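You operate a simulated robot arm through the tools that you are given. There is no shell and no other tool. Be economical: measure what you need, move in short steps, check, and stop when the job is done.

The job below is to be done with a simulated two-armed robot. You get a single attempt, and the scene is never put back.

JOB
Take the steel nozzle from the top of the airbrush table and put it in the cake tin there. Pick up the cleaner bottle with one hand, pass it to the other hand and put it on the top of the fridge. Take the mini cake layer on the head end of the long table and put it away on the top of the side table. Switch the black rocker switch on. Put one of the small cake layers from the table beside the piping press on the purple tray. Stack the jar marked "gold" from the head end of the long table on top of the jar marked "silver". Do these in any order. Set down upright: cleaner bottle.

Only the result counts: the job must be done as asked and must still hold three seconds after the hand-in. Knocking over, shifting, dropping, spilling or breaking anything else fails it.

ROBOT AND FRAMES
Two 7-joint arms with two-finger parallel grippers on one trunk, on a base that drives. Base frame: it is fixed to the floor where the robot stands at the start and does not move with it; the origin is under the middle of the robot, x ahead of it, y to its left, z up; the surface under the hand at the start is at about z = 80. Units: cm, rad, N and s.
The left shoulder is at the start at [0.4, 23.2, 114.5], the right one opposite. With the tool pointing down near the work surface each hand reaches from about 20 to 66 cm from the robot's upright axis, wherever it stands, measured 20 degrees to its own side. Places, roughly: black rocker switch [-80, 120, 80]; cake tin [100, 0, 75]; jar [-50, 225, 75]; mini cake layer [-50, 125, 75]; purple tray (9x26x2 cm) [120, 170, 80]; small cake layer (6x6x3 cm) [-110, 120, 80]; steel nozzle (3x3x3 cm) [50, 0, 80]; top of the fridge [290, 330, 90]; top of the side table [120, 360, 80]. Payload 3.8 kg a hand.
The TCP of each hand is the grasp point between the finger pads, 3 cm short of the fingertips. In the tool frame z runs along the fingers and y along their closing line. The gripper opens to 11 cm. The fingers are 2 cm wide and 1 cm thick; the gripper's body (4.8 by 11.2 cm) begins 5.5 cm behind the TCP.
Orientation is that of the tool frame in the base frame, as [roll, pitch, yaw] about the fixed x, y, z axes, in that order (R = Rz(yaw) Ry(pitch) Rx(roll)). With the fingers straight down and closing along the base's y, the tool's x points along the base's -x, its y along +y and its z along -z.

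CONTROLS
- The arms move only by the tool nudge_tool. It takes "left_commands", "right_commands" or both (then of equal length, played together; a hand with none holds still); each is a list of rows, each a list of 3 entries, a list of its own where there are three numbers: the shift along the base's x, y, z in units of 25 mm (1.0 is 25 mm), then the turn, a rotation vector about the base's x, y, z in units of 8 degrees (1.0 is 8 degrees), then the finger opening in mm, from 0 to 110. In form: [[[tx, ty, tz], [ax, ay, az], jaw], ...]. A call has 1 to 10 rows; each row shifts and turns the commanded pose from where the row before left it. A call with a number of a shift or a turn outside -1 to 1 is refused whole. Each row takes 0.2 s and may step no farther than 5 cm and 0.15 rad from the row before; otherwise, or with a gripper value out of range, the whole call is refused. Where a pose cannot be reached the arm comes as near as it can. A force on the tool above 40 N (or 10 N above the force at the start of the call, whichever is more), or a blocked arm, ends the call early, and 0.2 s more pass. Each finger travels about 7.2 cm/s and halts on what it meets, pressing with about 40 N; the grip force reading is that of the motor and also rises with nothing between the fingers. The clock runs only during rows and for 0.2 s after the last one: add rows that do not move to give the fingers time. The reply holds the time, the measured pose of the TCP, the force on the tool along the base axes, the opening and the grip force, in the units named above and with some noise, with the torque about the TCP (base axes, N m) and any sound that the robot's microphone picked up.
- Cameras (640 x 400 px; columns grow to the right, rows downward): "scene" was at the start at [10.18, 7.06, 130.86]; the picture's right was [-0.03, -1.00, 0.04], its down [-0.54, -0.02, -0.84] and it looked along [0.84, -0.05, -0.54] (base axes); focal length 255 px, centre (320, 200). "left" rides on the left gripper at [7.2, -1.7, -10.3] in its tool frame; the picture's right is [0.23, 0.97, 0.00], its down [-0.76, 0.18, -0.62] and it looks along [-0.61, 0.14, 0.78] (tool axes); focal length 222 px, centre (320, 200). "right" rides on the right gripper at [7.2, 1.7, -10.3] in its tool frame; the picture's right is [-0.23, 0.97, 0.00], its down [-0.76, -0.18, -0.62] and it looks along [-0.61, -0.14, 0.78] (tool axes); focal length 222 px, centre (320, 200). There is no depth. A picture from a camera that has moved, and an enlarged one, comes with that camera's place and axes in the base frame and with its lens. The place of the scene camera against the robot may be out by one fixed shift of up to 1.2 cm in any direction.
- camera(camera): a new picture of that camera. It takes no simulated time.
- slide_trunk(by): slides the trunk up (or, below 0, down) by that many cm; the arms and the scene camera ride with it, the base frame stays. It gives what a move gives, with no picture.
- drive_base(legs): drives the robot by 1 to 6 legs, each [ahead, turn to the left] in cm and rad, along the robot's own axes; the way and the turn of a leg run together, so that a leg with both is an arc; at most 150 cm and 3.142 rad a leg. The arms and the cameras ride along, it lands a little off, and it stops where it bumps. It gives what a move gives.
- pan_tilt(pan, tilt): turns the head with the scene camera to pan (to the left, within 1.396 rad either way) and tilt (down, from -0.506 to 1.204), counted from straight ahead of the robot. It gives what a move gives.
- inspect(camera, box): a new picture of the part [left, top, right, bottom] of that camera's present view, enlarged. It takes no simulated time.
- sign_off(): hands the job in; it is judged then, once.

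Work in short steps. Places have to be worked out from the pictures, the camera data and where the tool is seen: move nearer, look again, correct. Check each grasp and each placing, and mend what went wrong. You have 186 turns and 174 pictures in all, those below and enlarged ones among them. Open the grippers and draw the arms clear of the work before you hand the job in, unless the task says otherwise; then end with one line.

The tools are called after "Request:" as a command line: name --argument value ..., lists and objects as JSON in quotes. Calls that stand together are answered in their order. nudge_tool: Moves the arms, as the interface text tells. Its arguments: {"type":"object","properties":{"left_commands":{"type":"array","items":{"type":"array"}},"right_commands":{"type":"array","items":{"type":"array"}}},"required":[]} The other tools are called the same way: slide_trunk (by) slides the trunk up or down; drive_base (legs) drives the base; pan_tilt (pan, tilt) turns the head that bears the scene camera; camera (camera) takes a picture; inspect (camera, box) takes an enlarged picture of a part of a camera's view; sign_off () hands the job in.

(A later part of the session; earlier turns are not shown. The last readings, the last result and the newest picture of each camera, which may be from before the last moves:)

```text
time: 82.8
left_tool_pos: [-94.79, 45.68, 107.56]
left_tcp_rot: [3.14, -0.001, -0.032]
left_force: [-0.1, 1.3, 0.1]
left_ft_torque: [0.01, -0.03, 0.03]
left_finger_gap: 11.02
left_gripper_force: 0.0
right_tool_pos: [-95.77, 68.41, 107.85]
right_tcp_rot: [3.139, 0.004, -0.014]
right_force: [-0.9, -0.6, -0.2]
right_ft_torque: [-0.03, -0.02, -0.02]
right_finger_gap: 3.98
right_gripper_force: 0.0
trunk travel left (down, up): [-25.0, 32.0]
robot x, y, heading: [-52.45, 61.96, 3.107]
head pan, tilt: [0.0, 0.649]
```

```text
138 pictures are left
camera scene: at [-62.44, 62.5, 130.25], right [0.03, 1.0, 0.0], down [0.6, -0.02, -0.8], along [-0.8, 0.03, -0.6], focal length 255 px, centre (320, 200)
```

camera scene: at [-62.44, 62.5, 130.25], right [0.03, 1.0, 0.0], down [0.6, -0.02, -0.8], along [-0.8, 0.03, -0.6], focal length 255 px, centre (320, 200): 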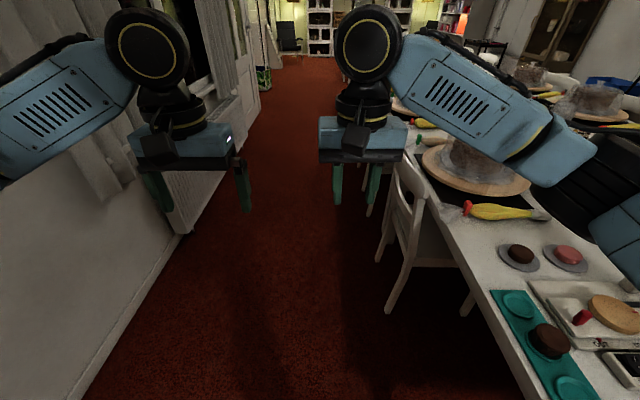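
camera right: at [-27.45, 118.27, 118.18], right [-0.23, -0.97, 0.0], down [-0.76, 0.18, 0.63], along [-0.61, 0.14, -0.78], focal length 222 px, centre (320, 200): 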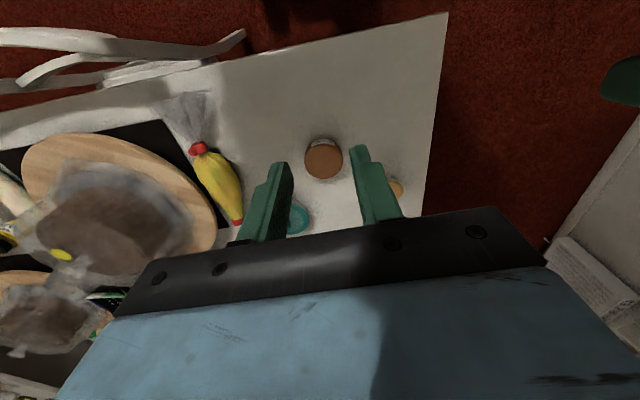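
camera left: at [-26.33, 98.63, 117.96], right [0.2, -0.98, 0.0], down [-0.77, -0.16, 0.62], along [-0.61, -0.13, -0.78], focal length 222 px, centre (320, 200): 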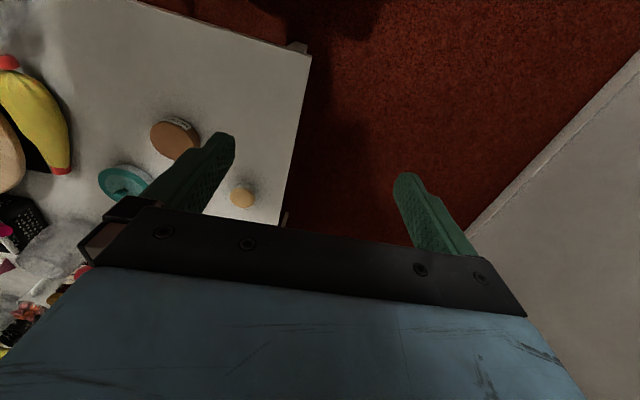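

Chair is at x < -133, so there's room. Go ahead 22 cm and turn to face the table.

Request:
drive_base --legs '[[24, 0], [0, -1.54]]'

Request:
camera --camera "scene"

```text
time: 88.4
left_tool_pos: [-93.84, 104.15, 107.61]
left_tcp_rot: [3.141, 0.0, -1.578]
left_force: [0.0, -0.4, -0.2]
left_ft_torque: [0.05, 0.02, -0.03]
left_finger_gap: 11.02
left_gripper_force: 0.1
right_tool_pos: [-71.17, 105.77, 107.95]
right_tcp_rot: [3.138, 0.003, -1.559]
right_force: [0.0, -0.2, 0.5]
right_ft_torque: [-0.01, -0.02, 0.0]
right_finger_gap: 4.0
right_gripper_force: 0.0
trunk travel left (down, up): [-25.0, 32.0]
robot x, y, heading: [-76.94, 62.39, 1.561]
head pan, tilt: [0.0, 0.649]
```

```text
137 pictures are left
camera scene: at [-75.73, 73.72, 130.25], right [1.0, -0.01, 0.0], down [0.0, -0.6, -0.8], along [0.01, 0.8, -0.6], focal length 255 px, centre (320, 200)
```

scene: 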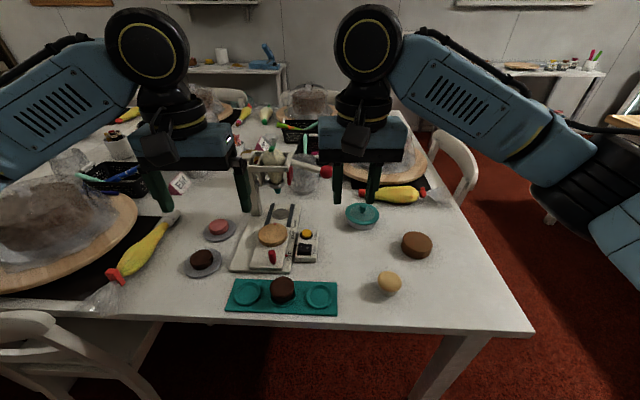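

Request:
inspect --camera "scene" --box '[170, 180, 350, 320]'

Request:
inspect --camera "right" --box '[180, 0, 500, 240]'

Request:
inspect --camera "left" --box '[150, 0, 470, 240]'

```text
2.86 times, centred on (260, 250) of scene
camera zoom: at [-75.73, 73.72, 130.25], right [1.0, -0.01, 0.0], down [0.0, -0.6, -0.8], along [0.01, 0.8, -0.6], focal length 730 px, centre (491, 57)
```

zoom: 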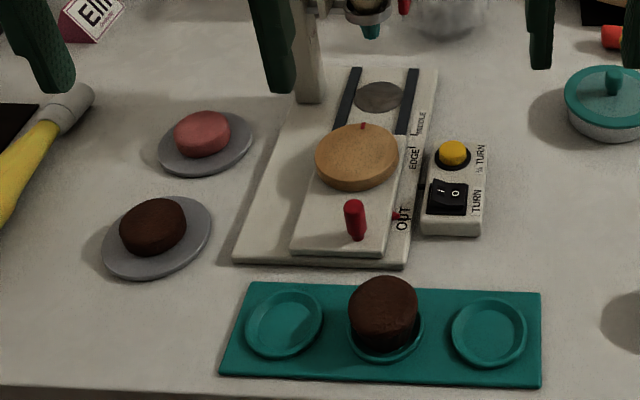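

```text
1.67 times, centred on (340, 120) of right
camera zoom: at [-72.88, 98.52, 118.19], right [-0.98, 0.22, 0.0], down [0.17, 0.76, 0.63], along [0.13, 0.61, -0.78], focal length 370 px, centre (287, 333)
```

zoom: 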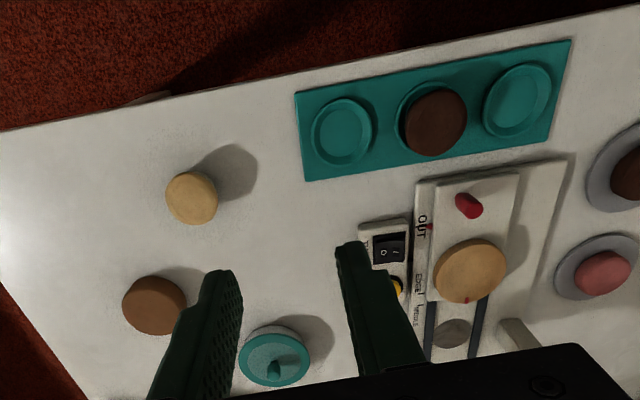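

```text
1.67 times, centred on (310, 120) of left
camera zoom: at [-92.44, 96.85, 117.96], right [-0.98, -0.22, 0.0], down [-0.17, 0.76, 0.62], along [-0.14, 0.61, -0.78], focal length 370 px, centre (337, 333)
```

zoom: 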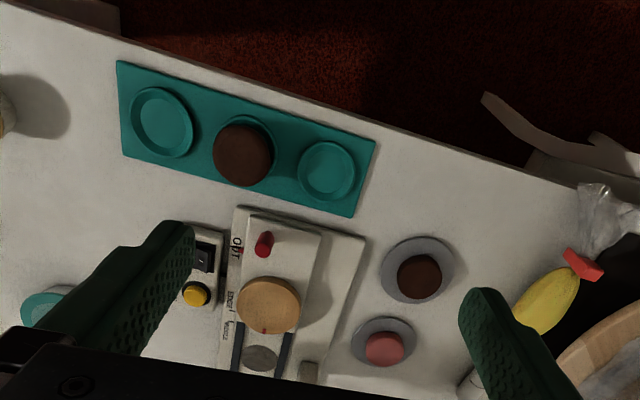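

Scene is clear: rocker "I" side is at its left (−x), near [-80.5, 117]. I close the right hand and bring it near the switch for a better look.

Request:
nudge_tool --right_commands '[[[0, 0.5, -0.8], [0, 0, 0], 10], [[0, 0.5, -0.8], [0, 0, 0], 0], [[0, 0.3, -0.8], [0, 0, 0], 0], [[0, 0.3, -0.8], [0, 0, 0], 0], [[0, 0, 0], [0, 0, 0], 0]]'

Request:
inspect --camera "right" --box '[270, 60, 470, 210]'

```text
time: 89.6
left_tool_pos: [-93.92, 104.16, 107.61]
left_tcp_rot: [-3.141, 0.0, -1.578]
left_force: [-0.2, 0.4, 0.1]
left_ft_torque: [-0.02, 0.0, -0.04]
left_finger_gap: 10.99
left_gripper_force: 0.1
right_tool_pos: [-71.19, 109.97, 99.91]
right_tcp_rot: [3.139, 0.006, -1.559]
right_force: [-0.1, -0.3, -0.2]
right_ft_torque: [0.01, -0.02, -0.01]
right_finger_gap: 0.0
right_gripper_force: 37.5
trunk travel left (down, up): [-25.0, 32.0]
robot x, y, heading: [-77.16, 62.64, 1.56]
head pan, tilt: [0.0, 0.649]
```

```text
2.67 times, centred on (370, 135) of right
camera zoom: at [-72.86, 102.61, 110.14], right [-0.98, 0.22, 0.0], down [0.17, 0.76, 0.63], along [0.13, 0.61, -0.78], focal length 592 px, centre (187, 373)
```

zoom: 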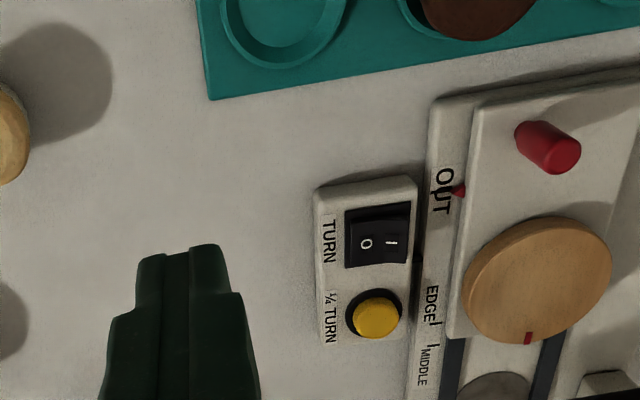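

The I half is about x -79.6…-81.2, y≈118. I move above its outer part with closed fingers, tips ~2.5 cm over it.

Request:
nudge_tool --right_commands '[[[-0.8, 0.65, -0.8], [0, 0, 0], 0], [[-0.8, 0.65, -0.8], [0, 0, 0], 0], [[-0.8, 0.65, -0.8], [0, 0, 0], 0], [[-0.8, 0.65, -0.8], [0, 0, 0], 0], [[-0.72, 0.65, -0.8], [0, 0, 0], 0], [[0, 0, -0.4], [0, 0, 0], 0], [[0, 0, 0], [0, 0, 0], 0]]'

Request:
inspect --camera "right" --box '[220, 80, 420, 230]'

Request:
inspect --camera "scene" --box '[220, 180, 380, 300]'

Request:
inspect --camera "left" --box '[190, 60, 350, 200]'

```text
time: 91.2
left_tool_pos: [-93.99, 104.22, 107.66]
left_tcp_rot: [3.14, 0.001, -1.578]
left_force: [0.5, 0.7, 0.1]
left_ft_torque: [-0.03, -0.02, 0.02]
left_finger_gap: 10.98
left_gripper_force: 0.1
right_tool_pos: [-81.07, 117.89, 88.91]
right_tcp_rot: [3.141, 0.004, -1.557]
right_force: [-0.4, 0.8, 0.1]
right_ft_torque: [0.0, -0.03, 0.03]
right_finger_gap: 0.0
right_gripper_force: 37.8
trunk travel left (down, up): [-25.0, 32.0]
robot x, y, heading: [-76.84, 62.77, 1.566]
head pan, tilt: [0.0, 0.649]
```

```text
2.67 times, centred on (320, 155) of right
camera zoom: at [-82.65, 110.57, 99.17], right [-0.98, 0.21, 0.0], down [0.17, 0.76, 0.63], along [0.13, 0.61, -0.78], focal length 592 px, centre (320, 320)
```

zoom: 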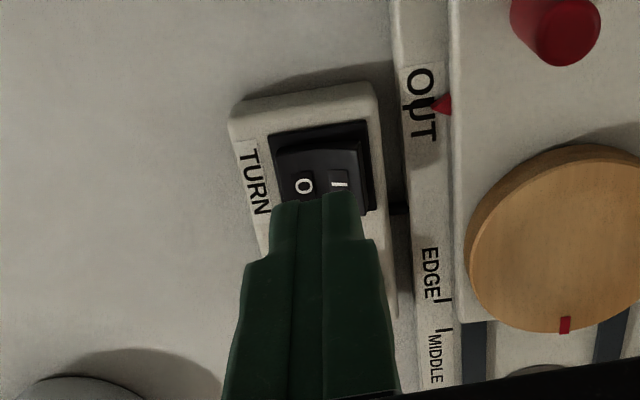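

```text
3.33 times, centred on (300, 240) of scene
camera zoom: at [-75.76, 73.71, 130.25], right [1.0, -0.01, 0.0], down [0.0, -0.6, -0.8], along [0.01, 0.8, -0.6], focal length 851 px, centre (387, 67)
```

zoom: 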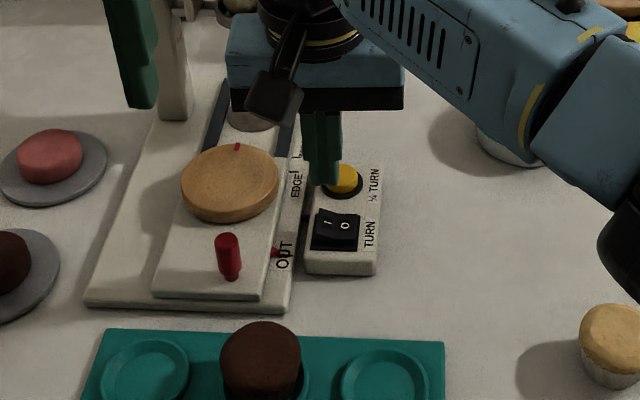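

```text
2.86 times, centred on (270, 130) of left
camera zoom: at [-92.47, 96.84, 117.96], right [-0.98, -0.22, 0.0], down [-0.17, 0.76, 0.62], along [-0.14, 0.61, -0.78], focal length 635 px, centre (463, 400)
```

zoom: 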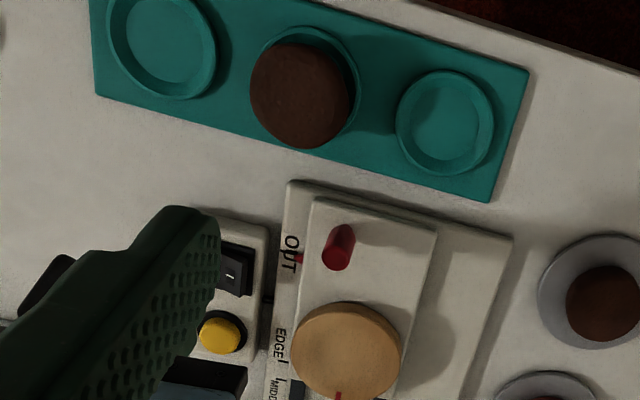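

Triangulating gives the I letter at [-81.4, 120.4, 78.5], so this table is lower (~76). I shift by [-0.8, +2.3] and come down to just above.

Request:
nudge_tool --right_commands '[[[-0.32, 0.9, 0], [0, 0, 0], 0], [[0, 0, -0.8], [0, 0, 0], 0], [[0, 0, -0.8], [0, 0, 0], 0], [[0, 0, -0.4], [0, 0, 0], 0], [[0, 0, 0], [0, 0, 0], 0]]'

Request:
inspect --camera "right" --box '[220, 80, 420, 230]'

Request:
inspect --camera "scene" --box '[240, 200, 360, 290]'

```text
time: 92.4
left_tool_pos: [-93.93, 104.21, 107.65]
left_tcp_rot: [3.141, 0.001, -1.579]
left_force: [-0.1, -0.1, 0.9]
left_ft_torque: [0.0, 0.05, -0.01]
left_finger_gap: 10.99
left_gripper_force: 0.0
right_tool_pos: [-81.23, 118.77, 84.86]
right_tcp_rot: [3.139, 0.004, -1.559]
right_force: [1.0, 0.3, 0.0]
right_ft_torque: [0.01, 0.03, 0.0]
right_finger_gap: 0.0
right_gripper_force: 38.0
right hand out of reach, approached as far as the arm can: row 1, 3
trunk travel left (down, up): [-25.0, 32.0]
robot x, y, heading: [-77.08, 62.4, 1.562]
head pan, tilt: [0.0, 0.649]
```

```text
2.67 times, centred on (320, 155) of right
camera zoom: at [-82.91, 111.45, 95.12], right [-0.98, 0.22, 0.0], down [0.17, 0.76, 0.63], along [0.13, 0.61, -0.78], focal length 592 px, centre (320, 320)
```

zoom: 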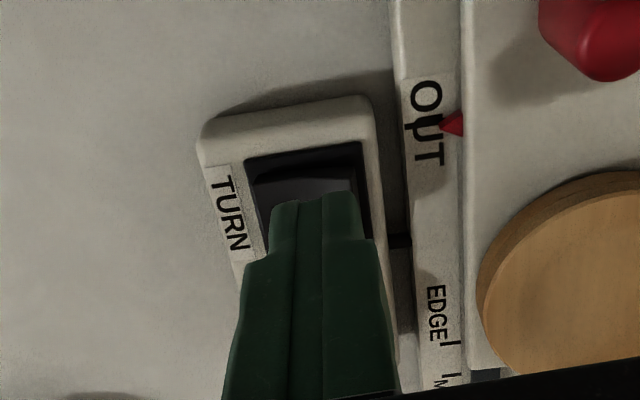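

```text
4.44 times, centred on (300, 245) of scene
camera zoom: at [-75.73, 73.72, 130.25], right [1.0, -0.01, 0.0], down [0.0, -0.6, -0.8], along [0.01, 0.8, -0.6], focal length 1135 px, centre (409, 0)
```

zoom: 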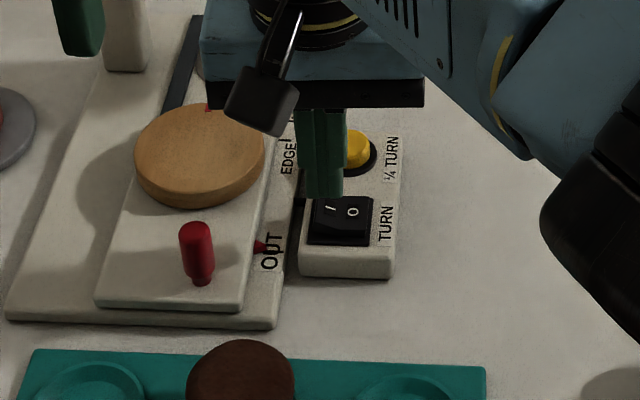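

The reach is at its limit at this bearing. I lift and pull back, and turn the base left so the switch lies on the right arm's own side.

Request:
nudge_tool --right_commands '[[[0, 0, 1], [0, 0, 0], 0], [[0, 0, 1], [0, 0, 0], 0], [[0, 0, 1], [0, 0, 0], 0], [[0.5, -0.7, 1], [0, 0, 0], 0], [[0.5, -0.7, 1], [0, 0, 0], 0], [[0.5, -0.7, 0.5], [0, 0, 0], 0]]'

Request:
drive_base --legs '[[0, 0.35]]'

Request:
camera --camera "scene"

```text
time: 93.8
left_tool_pos: [-93.93, 104.28, 107.65]
left_tcp_rot: [-3.141, 0.0, -1.577]
left_force: [0.2, -0.1, -0.3]
left_ft_torque: [-0.03, -0.01, -0.02]
left_finger_gap: 11.01
left_gripper_force: 0.0
right_tool_pos: [-77.52, 113.24, 98.81]
right_tcp_rot: [3.138, 0.002, -1.558]
right_force: [-0.9, 0.1, 0.2]
right_ft_torque: [0.03, 0.0, 0.0]
right_finger_gap: 0.0
right_gripper_force: 37.9
trunk travel left (down, up): [-25.0, 32.0]
robot x, y, heading: [-77.05, 62.57, 1.565]
head pan, tilt: [0.0, 0.649]
```

```text
time: 95.3
left_tool_pos: [-107.21, 95.79, 107.63]
left_tcp_rot: [3.141, 0.001, -1.226]
left_force: [-0.3, 0.5, 0.3]
left_ft_torque: [0.02, -0.02, 0.0]
left_finger_gap: 10.97
left_gripper_force: 0.2
right_tool_pos: [-95.02, 110.11, 98.62]
right_tcp_rot: [3.139, 0.003, -1.205]
right_force: [1.2, -0.5, 0.6]
right_ft_torque: [0.0, -0.01, -0.02]
right_finger_gap: 0.04
right_gripper_force: 38.0
trunk travel left (down, up): [-25.0, 32.0]
robot x, y, heading: [-76.65, 62.34, 1.908]
head pan, tilt: [0.0, 0.649]
```

```text
127 pictures are left
camera scene: at [-79.51, 73.05, 130.25], right [0.94, 0.34, 0.0], down [0.2, -0.57, -0.8], along [-0.27, 0.75, -0.6], focal length 255 px, centre (320, 200)
```

scene: 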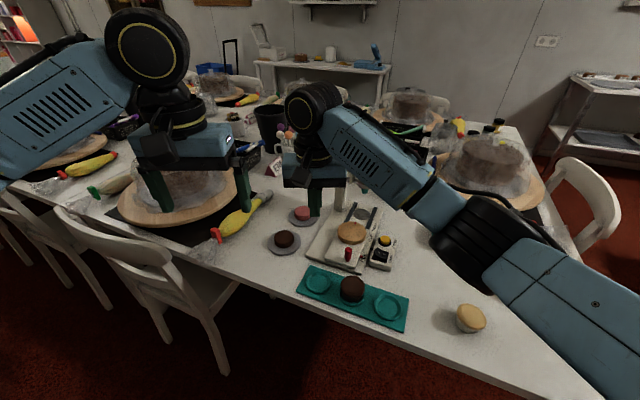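

Now the switch lies right of the heading. Move the right hand over the I side again, then down to just above.

Request:
nudge_tool --right_commands '[[[0.9, 0.68, 0], [0, 0, 0], 0], [[0.9, 0.68, 0], [0, 0, 0], 0], [[0.9, 0.68, 0], [0, 0, 0], 0], [[0.9, 0.68, -0.5], [0, 0, 0], 0], [[0.9, 0.68, -0.8], [0, 0, 0], 0], [[0.72, 0.68, -0.9], [0, 0, 0], 0], [[0, 0, -1], [0, 0, 0], 0], [[0, 0, -1], [0, 0, 0], 0], [[0, 0, -1], [0, 0, 0], 0], [[0, 0, -0.5], [0, 0, 0], 0]]'

Request:
inspect --camera "right" --box '[220, 80, 420, 230]'

Request:
inspect --camera "scene" --box '[300, 180, 440, 290]'

```text
time: 97.5
left_tool_pos: [-107.27, 95.82, 107.63]
left_tcp_rot: [3.141, 0.0, -1.227]
left_force: [-0.6, -0.6, 0.3]
left_ft_torque: [-0.04, -0.03, -0.02]
left_finger_gap: 11.0
left_gripper_force: 0.1
right_tool_pos: [-81.98, 119.99, 84.3]
right_tcp_rot: [3.14, 0.002, -1.206]
right_force: [0.3, -0.9, 0.0]
right_ft_torque: [0.03, 0.0, 0.01]
right_finger_gap: 0.02
right_gripper_force: 37.6
trunk travel left (down, up): [-25.0, 32.0]
robot x, y, heading: [-76.92, 62.17, 1.914]
head pan, tilt: [0.0, 0.649]
```

```text
2.67 times, centred on (320, 155) of right
camera zoom: at [-81.02, 112.77, 94.6], right [-0.99, -0.13, 0.0], down [-0.1, 0.77, 0.63], along [-0.09, 0.62, -0.78], focal length 592 px, centre (320, 320)
```

zoom: 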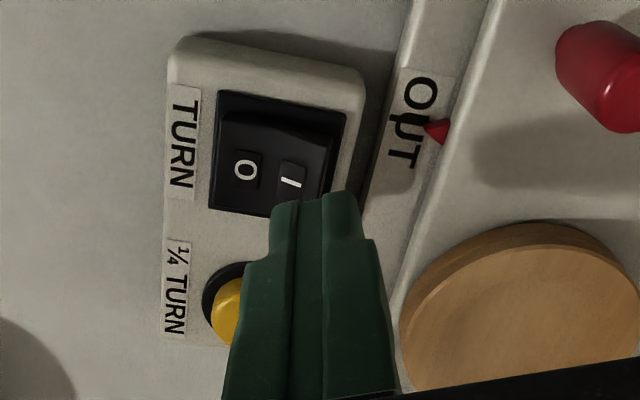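

```text
3.64 times, centred on (370, 235) of scene
camera zoom: at [-79.47, 73.09, 130.25], right [0.94, 0.34, 0.0], down [0.2, -0.57, -0.8], along [-0.27, 0.75, -0.6], focal length 929 px, centre (138, 73)
```

zoom: 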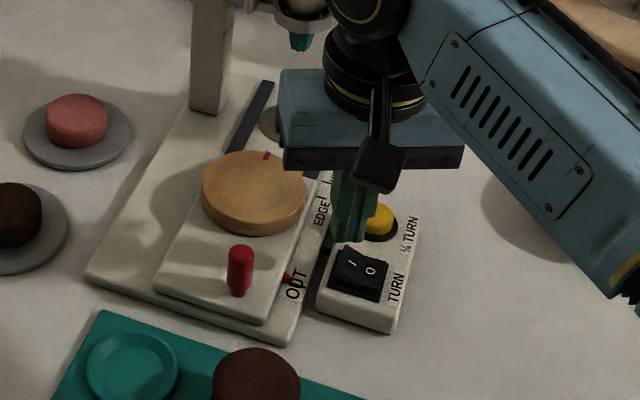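

Aligned with the I half. Press down in small steps.

Request:
nudge_tool --right_commands '[[[0.12, 0, -0.3], [0, 0, 0], 0], [[0, 0, -0.3], [0, 0, 0], 0], [[0, 0, -0.2], [0, 0, 0], 0], [[0, 0, -0.2], [0, 0, 0], 0], [[0, 0, -0.1], [0, 0, 0], 0], [[0, 0, -0.1], [0, 0, 0], 0], [[0, 0, -0.1], [0, 0, 0], 0], [[0, 0, -0.1], [0, 0, 0], 0]]'

```text
time: 99.3
left_tool_pos: [-107.3, 95.57, 107.72]
left_tcp_rot: [-3.141, 0.0, -1.226]
left_force: [0.7, -0.4, 0.2]
left_ft_torque: [-0.03, -0.01, 0.0]
left_finger_gap: 11.0
left_gripper_force: 0.1
right_tool_pos: [-81.65, 120.28, 81.49]
right_tcp_rot: [3.137, 0.013, -1.207]
right_force: [1.9, -2.4, 36.8]
right_ft_torque: [-0.25, -0.43, 0.0]
right_finger_gap: 0.01
right_gripper_force: 38.0
trunk travel left (down, up): [-25.0, 32.0]
robot x, y, heading: [-76.57, 62.62, 1.918]
head pan, tilt: [0.0, 0.649]
```

Contact at 37 N. Lift a little and check the rocker.

Request:
nudge_tool --right_commands '[[[0, 0, 0.5], [0, 0, 0], 0], [[0, 0, 1], [0, 0, 0], 0], [[0, 0, 1], [0, 0, 0], 0]]'

Request:
inspect --camera "right" --box '[220, 80, 420, 230]'

Request:
inspect --camera "scene" --box '[340, 220, 420, 280]'

```text
time: 100.1
left_tool_pos: [-107.17, 95.74, 107.71]
left_tcp_rot: [3.14, 0.0, -1.227]
left_force: [-0.3, 0.2, 0.1]
left_ft_torque: [-0.01, 0.01, 0.0]
left_finger_gap: 11.01
left_gripper_force: 0.1
right_tool_pos: [-81.63, 120.32, 86.96]
right_tcp_rot: [3.139, 0.002, -1.209]
right_force: [-0.3, 0.0, -0.5]
right_ft_torque: [-0.03, -0.04, 0.01]
right_finger_gap: 0.0
right_gripper_force: 37.5
trunk travel left (down, up): [-25.0, 32.0]
robot x, y, heading: [-76.79, 62.5, 1.919]
head pan, tilt: [0.0, 0.649]
```

```text
2.67 times, centred on (320, 155) of right
camera zoom: at [-80.71, 112.95, 97.28], right [-0.99, -0.13, 0.0], down [-0.1, 0.77, 0.62], along [-0.09, 0.62, -0.78], focal length 592 px, centre (320, 320)
```

zoom: 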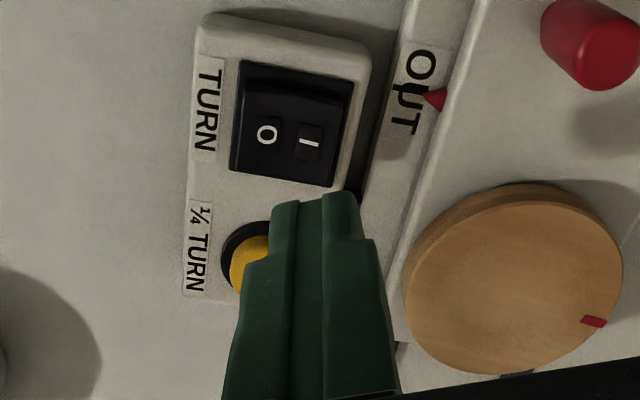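

```text
6.67 times, centred on (380, 250) of scene
camera zoom: at [-79.46, 73.07, 130.25], right [0.94, 0.34, 0.0], down [0.2, -0.57, -0.8], along [-0.27, 0.75, -0.6], focal length 1702 px, centre (-80, -133)
```

zoom: 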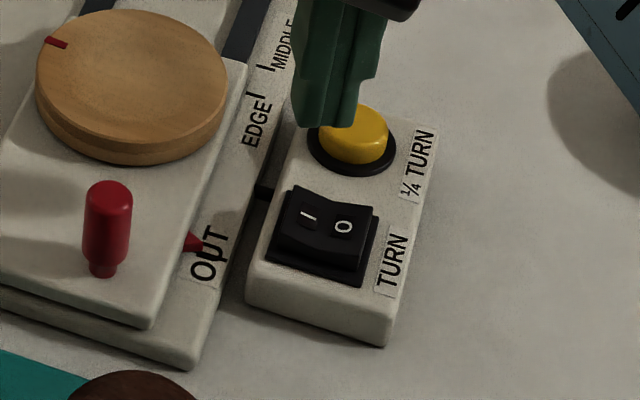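

The turntable mark has moved. Lift away and check whether it keeps turning.

Request:
nudge_tool --right_commands '[[[0, 0, 1], [0, 0, 0], 0], [[0, 0, 1], [0, 0, 0], 0], [[0.5, -0.5, 1], [0, 0, 0], 0], [[0.5, -0.5, 1], [0, 0, 0], 0], [[0, 0, 0], [0, 0, 0], 60]]'

Request:
inspect --camera "scene" --box '[330, 210, 410, 270]'

```text
time: 101.3
left_tool_pos: [-107.31, 95.73, 107.7]
left_tcp_rot: [-3.141, -0.002, -1.227]
left_force: [0.4, 0.0, 0.1]
left_ft_torque: [-0.01, -0.01, 0.03]
left_finger_gap: 10.97
left_gripper_force: 0.2
right_tool_pos: [-79.2, 117.94, 97.05]
right_tcp_rot: [3.14, 0.005, -1.208]
right_force: [-0.4, -0.1, 0.6]
right_ft_torque: [0.01, 0.0, 0.0]
right_finger_gap: 5.35
right_gripper_force: 0.0
trunk travel left (down, up): [-25.0, 32.0]
robot x, y, heading: [-77.05, 62.68, 1.912]
head pan, tilt: [0.0, 0.649]
```

```text
6.67 times, centred on (370, 240) of scene
camera zoom: at [-79.48, 73.09, 130.25], right [0.94, 0.34, 0.0], down [0.2, -0.57, -0.8], along [-0.27, 0.75, -0.6], focal length 1702 px, centre (-13, -67)
```

zoom: 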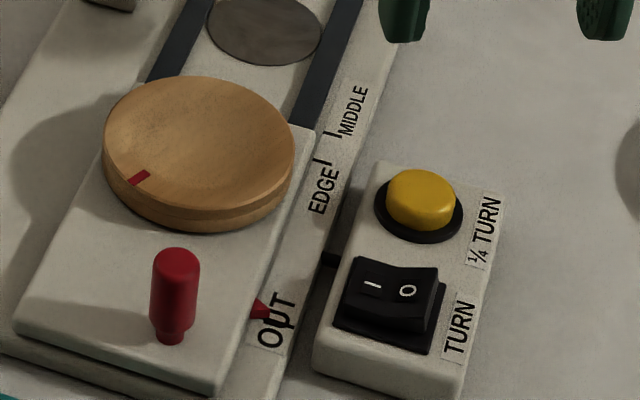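

The turntable keeps turning: the switch is on. Now the small cake layer: turn the base slightly right and bring the left hand above the brown layer on its plate (~[-107.4, 117]).

Request:
nudge_tool --right_commands '[[[0.8, -0.8, 1], [0, 0, 0], 60], [[0.8, -0.8, 1], [0, 0, 0], 60], [[0.8, -0.8, 1], [0, 0, 0], 60]]'

Request:
drive_base --legs '[[0, -0.2]]'

Request:
nudge_tool --left_commands '[[[-0.6, 0.8, -0.8], [0, 0, 0], 90], [[-0.6, 0.8, -0.8], [0, 0, 0], 90], [[-0.6, 0.8, -0.8], [0, 0, 0], 90], [[-0.6, 0.8, -0.8], [0, 0, 0], 90], [[-0.6, 0.8, -0.8], [0, 0, 0], 90], [[0, 0.8, -0.8], [0, 0, 0], 90], [[0, 0, 0], [0, 0, 0], 90]]'

Request:
camera --camera "left"

Request:
camera --camera "scene"

```text
time: 102.1
left_tool_pos: [-107.22, 95.78, 107.68]
left_tcp_rot: [-3.14, -0.001, -1.225]
left_force: [-0.2, 0.2, -0.6]
left_ft_torque: [-0.01, 0.03, 0.0]
left_finger_gap: 10.99
left_gripper_force: 0.2
right_tool_pos: [-72.97, 111.69, 104.58]
right_tcp_rot: [3.14, 0.004, -1.206]
right_force: [-0.3, -0.8, 0.5]
right_ft_torque: [0.02, 0.0, -0.03]
right_finger_gap: 5.99
right_gripper_force: 0.0
trunk travel left (down, up): [-25.0, 32.0]
robot x, y, heading: [-76.77, 62.62, 1.914]
head pan, tilt: [0.0, 0.649]
```

```text
time: 103.2
left_tool_pos: [-99.82, 101.22, 107.68]
left_tcp_rot: [3.141, 0.0, -1.43]
left_force: [0.3, 0.1, 0.0]
left_ft_torque: [0.01, -0.01, 0.03]
left_finger_gap: 10.98
left_gripper_force: 0.1
right_tool_pos: [-63.09, 109.99, 104.47]
right_tcp_rot: [3.137, 0.003, -1.41]
right_force: [-0.5, -0.1, 0.2]
right_ft_torque: [0.02, 0.01, -0.03]
right_finger_gap: 6.02
right_gripper_force: 0.0
trunk travel left (down, up): [-25.0, 32.0]
robot x, y, heading: [-76.9, 62.47, 1.714]
head pan, tilt: [0.0, 0.649]
```

```text
time: 104.8
left_tool_pos: [-107.64, 113.33, 95.47]
left_tcp_rot: [3.139, 0.001, -1.428]
left_force: [0.8, -0.7, -0.6]
left_ft_torque: [0.0, 0.0, 0.0]
left_finger_gap: 9.01
left_gripper_force: 0.1
right_tool_pos: [-63.06, 109.93, 104.57]
right_tcp_rot: [3.139, 0.004, -1.41]
right_force: [-0.7, 0.0, -0.6]
right_ft_torque: [0.0, 0.02, 0.05]
right_finger_gap: 6.0
right_gripper_force: 0.1
trunk travel left (down, up): [-25.0, 32.0]
robot x, y, heading: [-77.25, 62.9, 1.715]
head pan, tilt: [0.0, 0.649]
```

```text
121 pictures are left
camera left: at [-105.01, 106.22, 105.8], right [-0.93, -0.36, 0.0], down [-0.28, 0.73, 0.62], along [-0.23, 0.58, -0.78], focal length 222 px, centre (320, 200)
```

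left: 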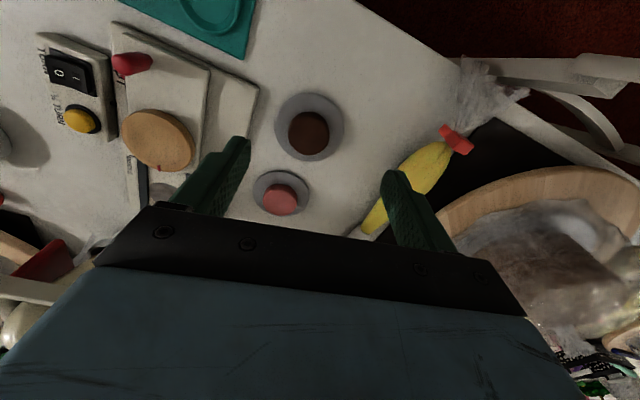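

```text
120 pictures are left
camera scene: at [-77.36, 73.58, 130.26], right [0.99, 0.14, 0.0], down [0.09, -0.6, -0.8], along [-0.11, 0.79, -0.6], focal length 255 px, centre (320, 200)
```

scene: 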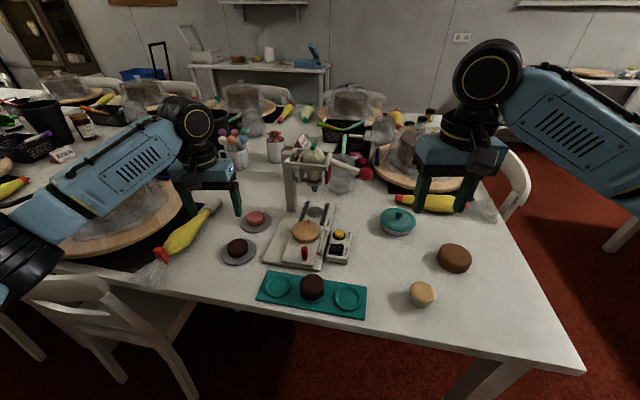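

Brown layer centre ≈[-107.6, 116.6]. Move over and down to z≈83, then look.

Request:
nudge_tool --left_commands '[[[0, 0.66, -0.8], [0, 0, 0], 85], [[0, 0.66, -0.8], [0, 0, 0], 85], [[0, 0, -0.8], [0, 0, 0], 85], [[0, 0, -0.8], [0, 0, 0], 85], [[0, 0, -0.9], [0, 0, 0], 85], [[0, 0, -0.8], [0, 0, 0], 85], [[0, 0, 0], [0, 0, 0], 85]]'

Request:
camera --camera "left"

Request:
inspect --camera "scene" --box '[180, 190, 320, 290]'

```text
time: 106.5
left_tool_pos: [-107.48, 116.58, 83.37]
left_tcp_rot: [3.141, 0.001, -1.43]
left_force: [0.3, -0.4, 1.0]
left_ft_torque: [-0.03, 0.02, 0.01]
left_finger_gap: 8.51
left_gripper_force: 0.1
right_tool_pos: [-63.12, 109.91, 104.62]
right_tcp_rot: [3.138, 0.004, -1.41]
right_force: [0.0, 0.1, -0.7]
right_ft_torque: [0.01, -0.02, 0.0]
right_finger_gap: 6.02
right_gripper_force: 0.1
trunk travel left (down, up): [-25.0, 32.0]
robot x, y, heading: [-76.62, 62.49, 1.71]
head pan, tilt: [0.0, 0.649]
```

```text
119 pictures are left
camera left: at [-104.93, 109.45, 93.71], right [-0.93, -0.36, 0.0], down [-0.28, 0.73, 0.62], along [-0.23, 0.58, -0.78], focal length 222 px, centre (320, 200)
```

left: 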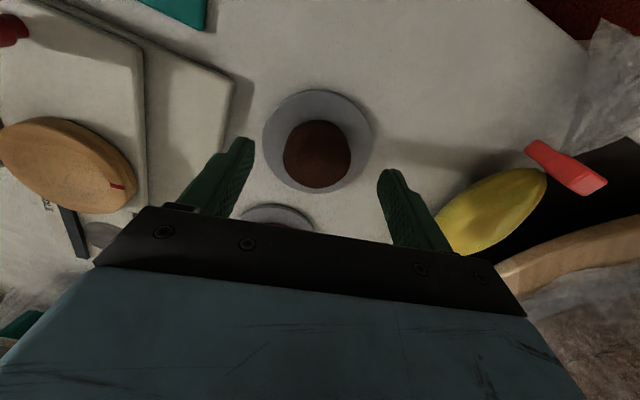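

```text
4.00 times, centred on (250, 240) of scene
camera zoom: at [-77.34, 73.61, 130.25], right [0.99, 0.14, 0.0], down [0.09, -0.6, -0.8], along [-0.11, 0.79, -0.6], focal length 1021 px, centre (600, 40)
```

zoom: 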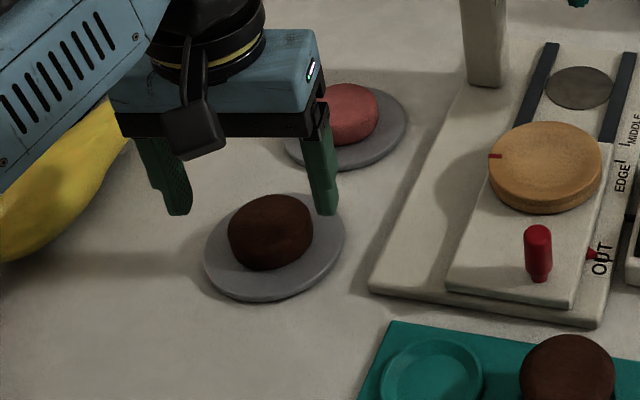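

Centered. Descend 2.6 cm and close on the layer.

Request:
nudge_tool --left_commands '[[[0, 0.08, -0.5], [0, 0, 0], 85], [[0, 0, -0.5], [0, 0, 0], 85], [[0, 0, 0], [0, 0, 0], 85]]'

Request:
inspect --camera "scene" --box '[180, 190, 320, 290]'

```text
time: 107.2
left_tool_pos: [-107.46, 116.63, 80.9]
left_tcp_rot: [-3.142, 0.0, -1.429]
left_force: [0.2, 0.0, -0.8]
left_ft_torque: [0.0, -0.01, -0.02]
left_finger_gap: 8.49
left_gripper_force: 0.1
right_tool_pos: [-63.18, 110.04, 104.54]
right_tcp_rot: [3.139, 0.003, -1.411]
right_force: [0.0, -0.3, -0.2]
right_ft_torque: [-0.01, 0.01, -0.02]
right_finger_gap: 5.97
right_gripper_force: 0.0
trunk travel left (down, up): [-25.0, 32.0]
robot x, y, heading: [-76.76, 62.37, 1.708]
head pan, tilt: [0.0, 0.649]
```

```text
4.00 times, centred on (250, 240) of scene
camera zoom: at [-77.34, 73.61, 130.25], right [0.99, 0.14, 0.0], down [0.09, -0.6, -0.8], along [-0.11, 0.79, -0.6], focal length 1021 px, centre (600, 40)
```

zoom: 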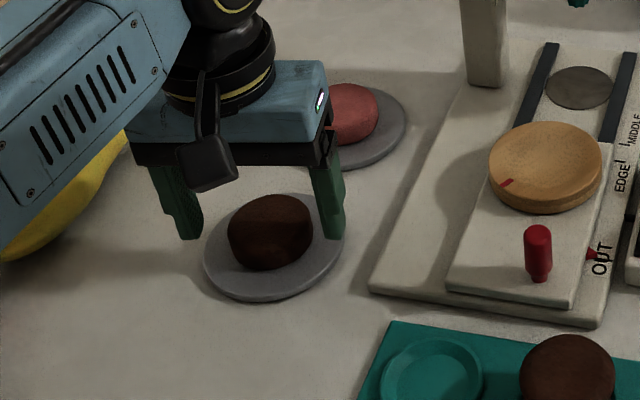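

Fingers straddle the layer just above the plate. Close and lift slightly.

Request:
nudge_tool --left_commands '[[[0, 0, 0], [0, 0, 0], 65], [[0, 0, 0], [0, 0, 0], 50], [[0, 0, 0], [0, 0, 0], 45], [[0, 0, 0], [0, 0, 0], 45], [[0, 0, 0.6], [0, 0, 0], 45], [[0, 0, 1], [0, 0, 0], 45]]'

Request:
camera --camera "left"

Request:
inspect --camera "scene" --box '[180, 190, 320, 290]'

```text
time: 108.7
left_tool_pos: [-107.45, 116.81, 84.74]
left_tcp_rot: [-3.141, -0.003, -1.429]
left_force: [0.4, 0.4, -0.5]
left_ft_torque: [-0.03, 0.01, -0.01]
left_finger_gap: 4.5
left_gripper_force: 0.1
right_tool_pos: [-63.0, 110.05, 104.38]
right_tcp_rot: [3.138, 0.004, -1.411]
right_force: [1.1, -0.2, 0.5]
right_ft_torque: [-0.04, 0.01, 0.0]
right_finger_gap: 5.99
right_gripper_force: 0.0
trunk travel left (down, up): [-25.0, 32.0]
robot x, y, heading: [-77.29, 62.56, 1.71]
head pan, tilt: [0.0, 0.649]
```

```text
116 pictures are left
camera left: at [-104.96, 109.75, 95.13], right [-0.93, -0.36, 0.0], down [-0.28, 0.73, 0.62], along [-0.23, 0.58, -0.78], focal length 222 px, centre (320, 200)
```

left: 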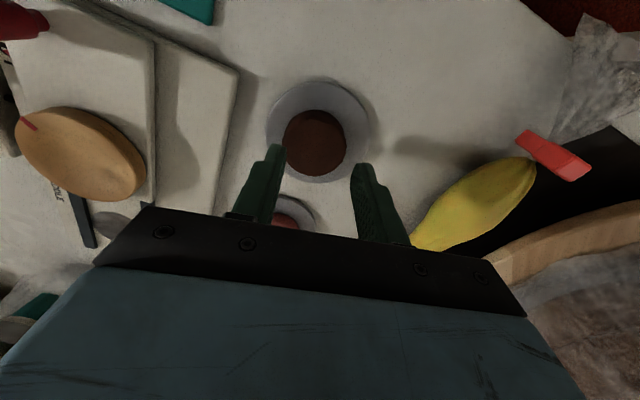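

```text
4.00 times, centred on (250, 240) of scene
camera zoom: at [-77.33, 73.6, 130.25], right [0.99, 0.14, 0.0], down [0.09, -0.6, -0.8], along [-0.11, 0.79, -0.6], focal length 1021 px, centre (600, 40)
```

zoom: 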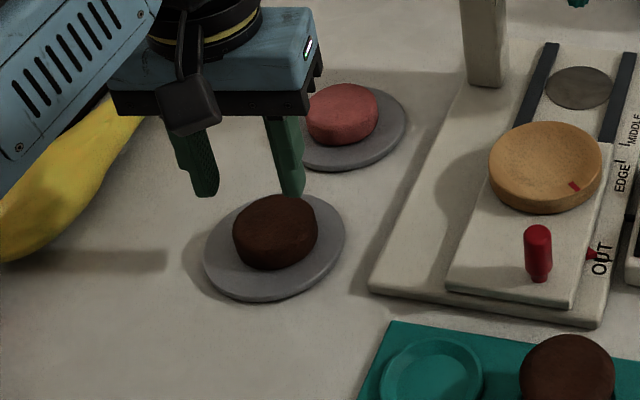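

Gap 4.5 didn't grip — the layer is only ~4.6 cm across. Reopen, go down again and close fully.

Request:
nudge_tool --left_commands '[[[0, 0, 0], [0, 0, 0], 75], [[0, 0, 0], [0, 0, 0], 75], [[0, 0.1, -0.8], [0, 0, 0], 75], [[0, 0, -0.8], [0, 0, 0], 75], [[0, 0, 0], [0, 0, 0], 40], [[0, 0, 0], [0, 0, 0], 20], [[0, 0, 0], [0, 0, 0], 20], [[0, 0, 0], [0, 0, 0], 20]]'

Request:
inspect --camera "scene" --box '[180, 190, 320, 290]'

```text
time: 110.5
left_tool_pos: [-107.52, 116.98, 80.81]
left_tcp_rot: [3.141, 0.002, -1.43]
left_force: [-0.4, -0.3, 0.2]
left_ft_torque: [0.01, -0.02, 0.02]
left_finger_gap: 2.01
left_gripper_force: 0.0
right_tool_pos: [-63.16, 109.95, 104.59]
right_tcp_rot: [3.139, 0.004, -1.41]
right_force: [1.0, -0.2, -0.4]
right_ft_torque: [-0.04, 0.0, 0.01]
right_finger_gap: 5.97
right_gripper_force: 0.0
trunk travel left (down, up): [-25.0, 32.0]
robot x, y, heading: [-77.02, 62.8, 1.715]
head pan, tilt: [0.0, 0.649]
```

```text
4.00 times, centred on (250, 240) of scene
camera zoom: at [-77.34, 73.61, 130.25], right [0.99, 0.14, 0.0], down [0.09, -0.6, -0.8], along [-0.11, 0.79, -0.6], focal length 1021 px, centre (600, 40)
```

zoom: 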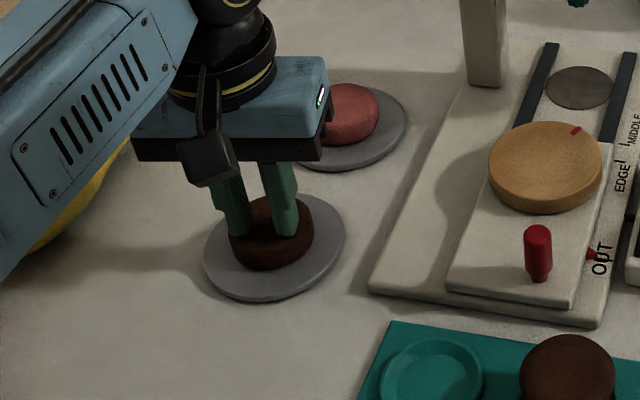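

The fingers closed above the layer: its top is lower than 77.8, table ≈74. Reopen, shift y by +1.3 and descend further.

Request:
nudge_tool --left_commands '[[[0, 0, 0.2], [0, 0, 0], 50], [[0, 0, 0], [0, 0, 0], 80], [[0, 0, 0], [0, 0, 0], 80], [[-0.1, 0.5, -0.2], [0, 0, 0], 80], [[0, 0, -0.5], [0, 0, 0], 80], [[0, 0, -0.3], [0, 0, 0], 80], [[0, 0, 0], [0, 0, 0], 80]]'

Request:
inspect --camera "scene" --box '[180, 190, 320, 290]'

Request:
inspect --camera "left" --box '[220, 80, 440, 240]'

```text
time: 112.0
left_tool_pos: [-107.67, 118.18, 78.79]
left_tcp_rot: [-3.141, 0.0, -1.43]
left_force: [0.3, 0.2, -0.2]
left_ft_torque: [-0.01, 0.01, 0.0]
left_finger_gap: 8.0
left_gripper_force: 0.1
right_tool_pos: [-63.07, 110.01, 104.54]
right_tcp_rot: [3.138, 0.004, -1.409]
right_force: [0.4, 0.2, 0.2]
right_ft_torque: [0.0, -0.02, -0.02]
right_finger_gap: 6.01
right_gripper_force: 0.2
trunk travel left (down, up): [-25.0, 32.0]
robot x, y, heading: [-76.69, 62.25, 1.711]
head pan, tilt: [0.0, 0.649]
```

```text
4.00 times, centred on (250, 240) of scene
camera zoom: at [-77.34, 73.61, 130.25], right [0.99, 0.14, 0.0], down [0.09, -0.6, -0.8], along [-0.11, 0.79, -0.6], focal length 1021 px, centre (600, 40)
```

zoom: 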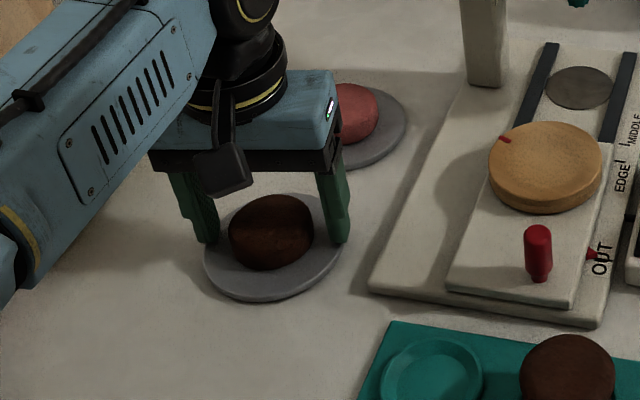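

```text
2.50 times, centred on (330, 160) of left
camera zoom: at [-105.15, 111.15, 89.17], right [-0.93, -0.36, 0.0], down [-0.28, 0.73, 0.62], along [-0.23, 0.58, -0.78], focal length 555 px, centre (295, 300)
```

zoom: 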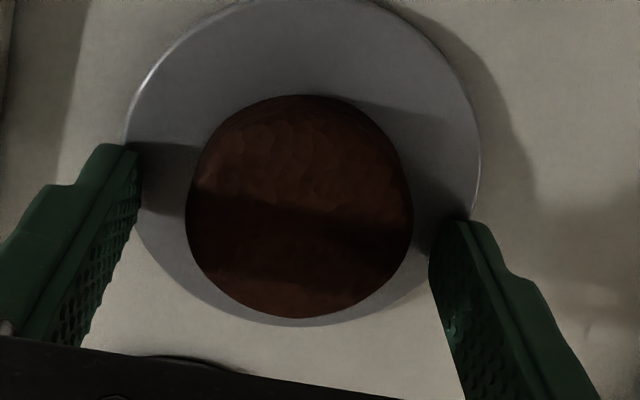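

Now around the layer (width ≈6 cm). Lower 0.6 cm more and close.

Request:
nudge_tool --left_commands '[[[-0.05, 0, -0.25], [0, 0, 0], 80], [[0, 0, 0], [0, 0, 0], 60], [[0, 0, 0], [0, 0, 0], 45], [[0, 0, 0], [0, 0, 0], 45], [[0, 0, 0], [0, 0, 0], 45]]'

Request:
inspect --camera "scene" --box '[180, 190, 320, 290]'

```text
time: 113.2
left_tool_pos: [-107.76, 118.27, 78.78]
left_tcp_rot: [-3.141, 0.01, -1.429]
left_force: [-0.9, 2.0, 32.9]
left_ft_torque: [-0.07, 0.05, 0.01]
left_finger_gap: 5.37
left_gripper_force: 40.0
right_tool_pos: [-62.95, 109.69, 104.77]
right_tcp_rot: [3.137, 0.006, -1.411]
right_force: [1.0, 0.7, 0.2]
right_ft_torque: [-0.04, 0.02, 0.03]
right_finger_gap: 6.0
right_gripper_force: 0.0
trunk travel left (down, up): [-25.0, 32.0]
robot x, y, heading: [-76.66, 62.55, 1.711]
head pan, tilt: [0.0, 0.649]
```

```text
4.00 times, centred on (250, 240) of scene
camera zoom: at [-77.21, 73.37, 130.29], right [0.99, 0.14, 0.0], down [0.08, -0.6, -0.8], along [-0.11, 0.79, -0.6], focal length 1021 px, centre (600, 40)
```

zoom: 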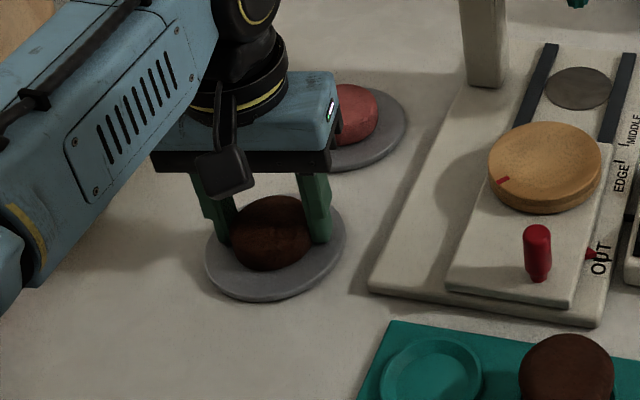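

Gripped at 5.4 cm. Lift and verify the layer comes and the plate stays.

Request:
nudge_tool --left_commands '[[[0, 0, 0.25], [0, 0, 0], 40], [[0, 0, 0.5], [0, 0, 0], 40], [[0, 0, 1], [0, 0, 0], 40], [[0, 0, 1], [0, 0, 0], 40], [[0, 0, 0], [0, 0, 0], 40]]'

Request:
inspect --camera "scene" --box '[180, 180, 320, 290]'

Request:
camera --camera "left"

```text
time: 114.5
left_tool_pos: [-107.79, 118.15, 85.2]
left_tcp_rot: [-3.141, -0.001, -1.428]
left_force: [-0.7, -0.8, -0.6]
left_ft_torque: [0.02, 0.03, -0.02]
left_finger_gap: 5.36
left_gripper_force: 40.3
right_tool_pos: [-63.13, 109.94, 104.61]
right_tcp_rot: [3.139, 0.004, -1.411]
right_force: [-0.7, -0.8, 0.3]
right_ft_torque: [-0.01, 0.0, 0.01]
right_finger_gap: 5.99
right_gripper_force: 0.1
trunk travel left (down, up): [-25.0, 32.0]
robot x, y, heading: [-76.96, 62.2, 1.712]
head pan, tilt: [0.0, 0.649]
```

```text
3.64 times, centred on (250, 235) of scene
camera zoom: at [-77.35, 73.61, 130.25], right [0.99, 0.14, 0.0], down [0.09, -0.6, -0.8], along [-0.11, 0.79, -0.6], focal length 929 px, centre (574, 73)
```

zoom: 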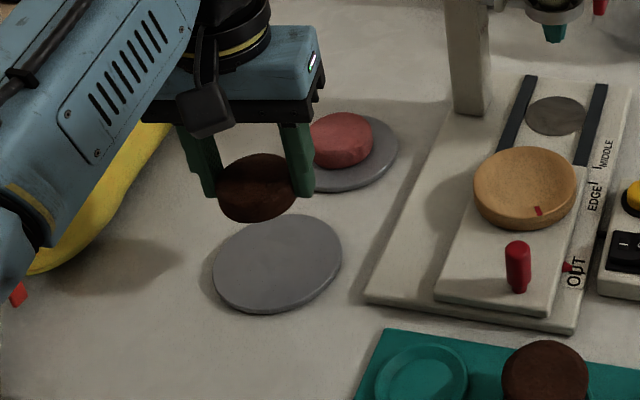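

```text
109 pictures are left
camera left: at [-105.19, 111.08, 95.57], right [-0.93, -0.36, 0.0], down [-0.28, 0.73, 0.62], along [-0.23, 0.58, -0.78], focal length 222 px, centre (320, 200)
```

left: 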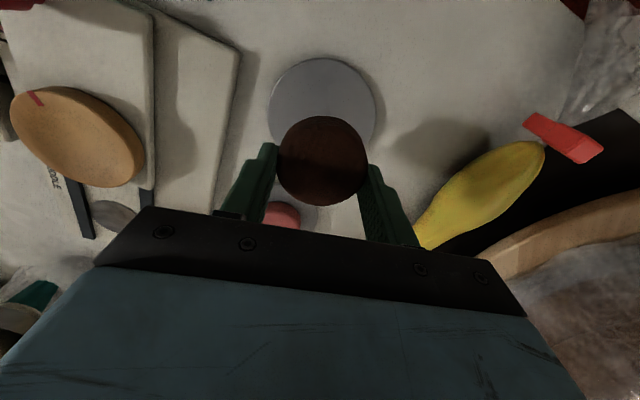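

Layer held. Raise the left hand and draw it in, then drive to the head end to take the BERRY layer with the right hand.

Request:
nudge_tool --left_commands '[[[0, 0, 1], [0, 0, 0], 40], [[0, -0.3, 1], [0, 0, 0], 40], [[0, -0.6, 1], [0, 0, 0], 40], [[0.1, -0.8, 1], [0, 0, 0], 40], [[0.2, -0.8, 1], [0, 0, 0], 40], [[0.3, -0.8, 1], [0, 0, 0], 40], [[0.3, -0.8, 1], [0, 0, 0], 40], [[0.3, -0.8, 1], [0, 0, 0], 40], [[0.3, -0.8, 1], [0, 0, 0], 40]]'

Request:
drive_base --legs '[[0, -1.71], [85, 0], [0, 1.571], [50, 0], [0, 1.571]]'

Request:
camera --camera "scene"

Request:
camera --camera "right"

```text
time: 116.5
left_tool_pos: [-103.93, 104.0, 107.67]
left_tcp_rot: [-3.141, -0.002, -1.428]
left_force: [0.3, 0.3, -0.3]
left_ft_torque: [-0.01, 0.04, 0.02]
left_finger_gap: 5.37
left_gripper_force: 40.2
right_tool_pos: [-63.14, 109.9, 104.51]
right_tcp_rot: [3.137, 0.004, -1.409]
right_force: [-0.4, 0.4, 0.4]
right_ft_torque: [0.0, -0.01, 0.0]
right_finger_gap: 6.0
right_gripper_force: 0.1
trunk travel left (down, up): [-25.0, 32.0]
robot x, y, heading: [-77.13, 62.69, 1.713]
head pan, tilt: [0.0, 0.649]
```

```text
time: 135.2
left_tool_pos: [-35.82, 92.27, 107.75]
left_tcp_rot: [3.141, -0.001, -0.023]
left_force: [-0.3, -0.2, -0.1]
left_ft_torque: [0.02, 0.01, -0.03]
left_finger_gap: 5.33
left_gripper_force: 39.8
right_tool_pos: [-35.2, 133.46, 104.6]
right_tcp_rot: [3.139, 0.003, -0.003]
right_force: [-0.6, -0.2, 0.4]
right_ft_torque: [0.0, 0.01, -0.02]
right_finger_gap: 6.0
right_gripper_force: 0.1
trunk travel left (down, up): [-25.0, 32.0]
robot x, y, heading: [9.46, 111.75, 3.116]
head pan, tilt: [0.0, 0.649]
```

```text
108 pictures are left
camera scene: at [-0.29, 112.76, 130.25], right [0.02, 1.0, 0.0], down [0.6, -0.01, -0.8], along [-0.8, 0.02, -0.6], focal length 255 px, centre (320, 200)
```

scene: 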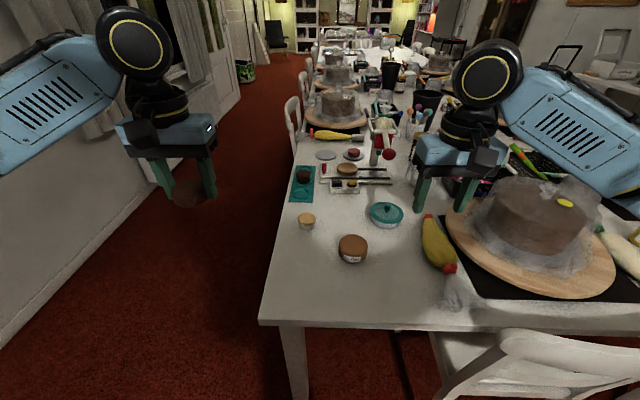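

```text
107 pictures are left
camera right: at [-27.92, 131.79, 114.88], right [-0.23, -0.97, 0.0], down [-0.76, 0.18, 0.63], along [-0.61, 0.14, -0.78], focal length 222 px, centre (320, 200)
```

right: 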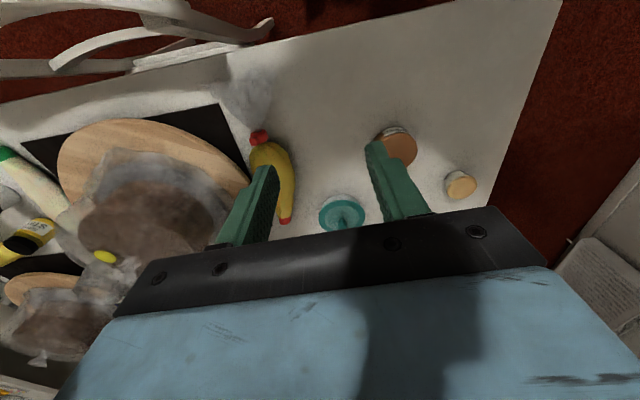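

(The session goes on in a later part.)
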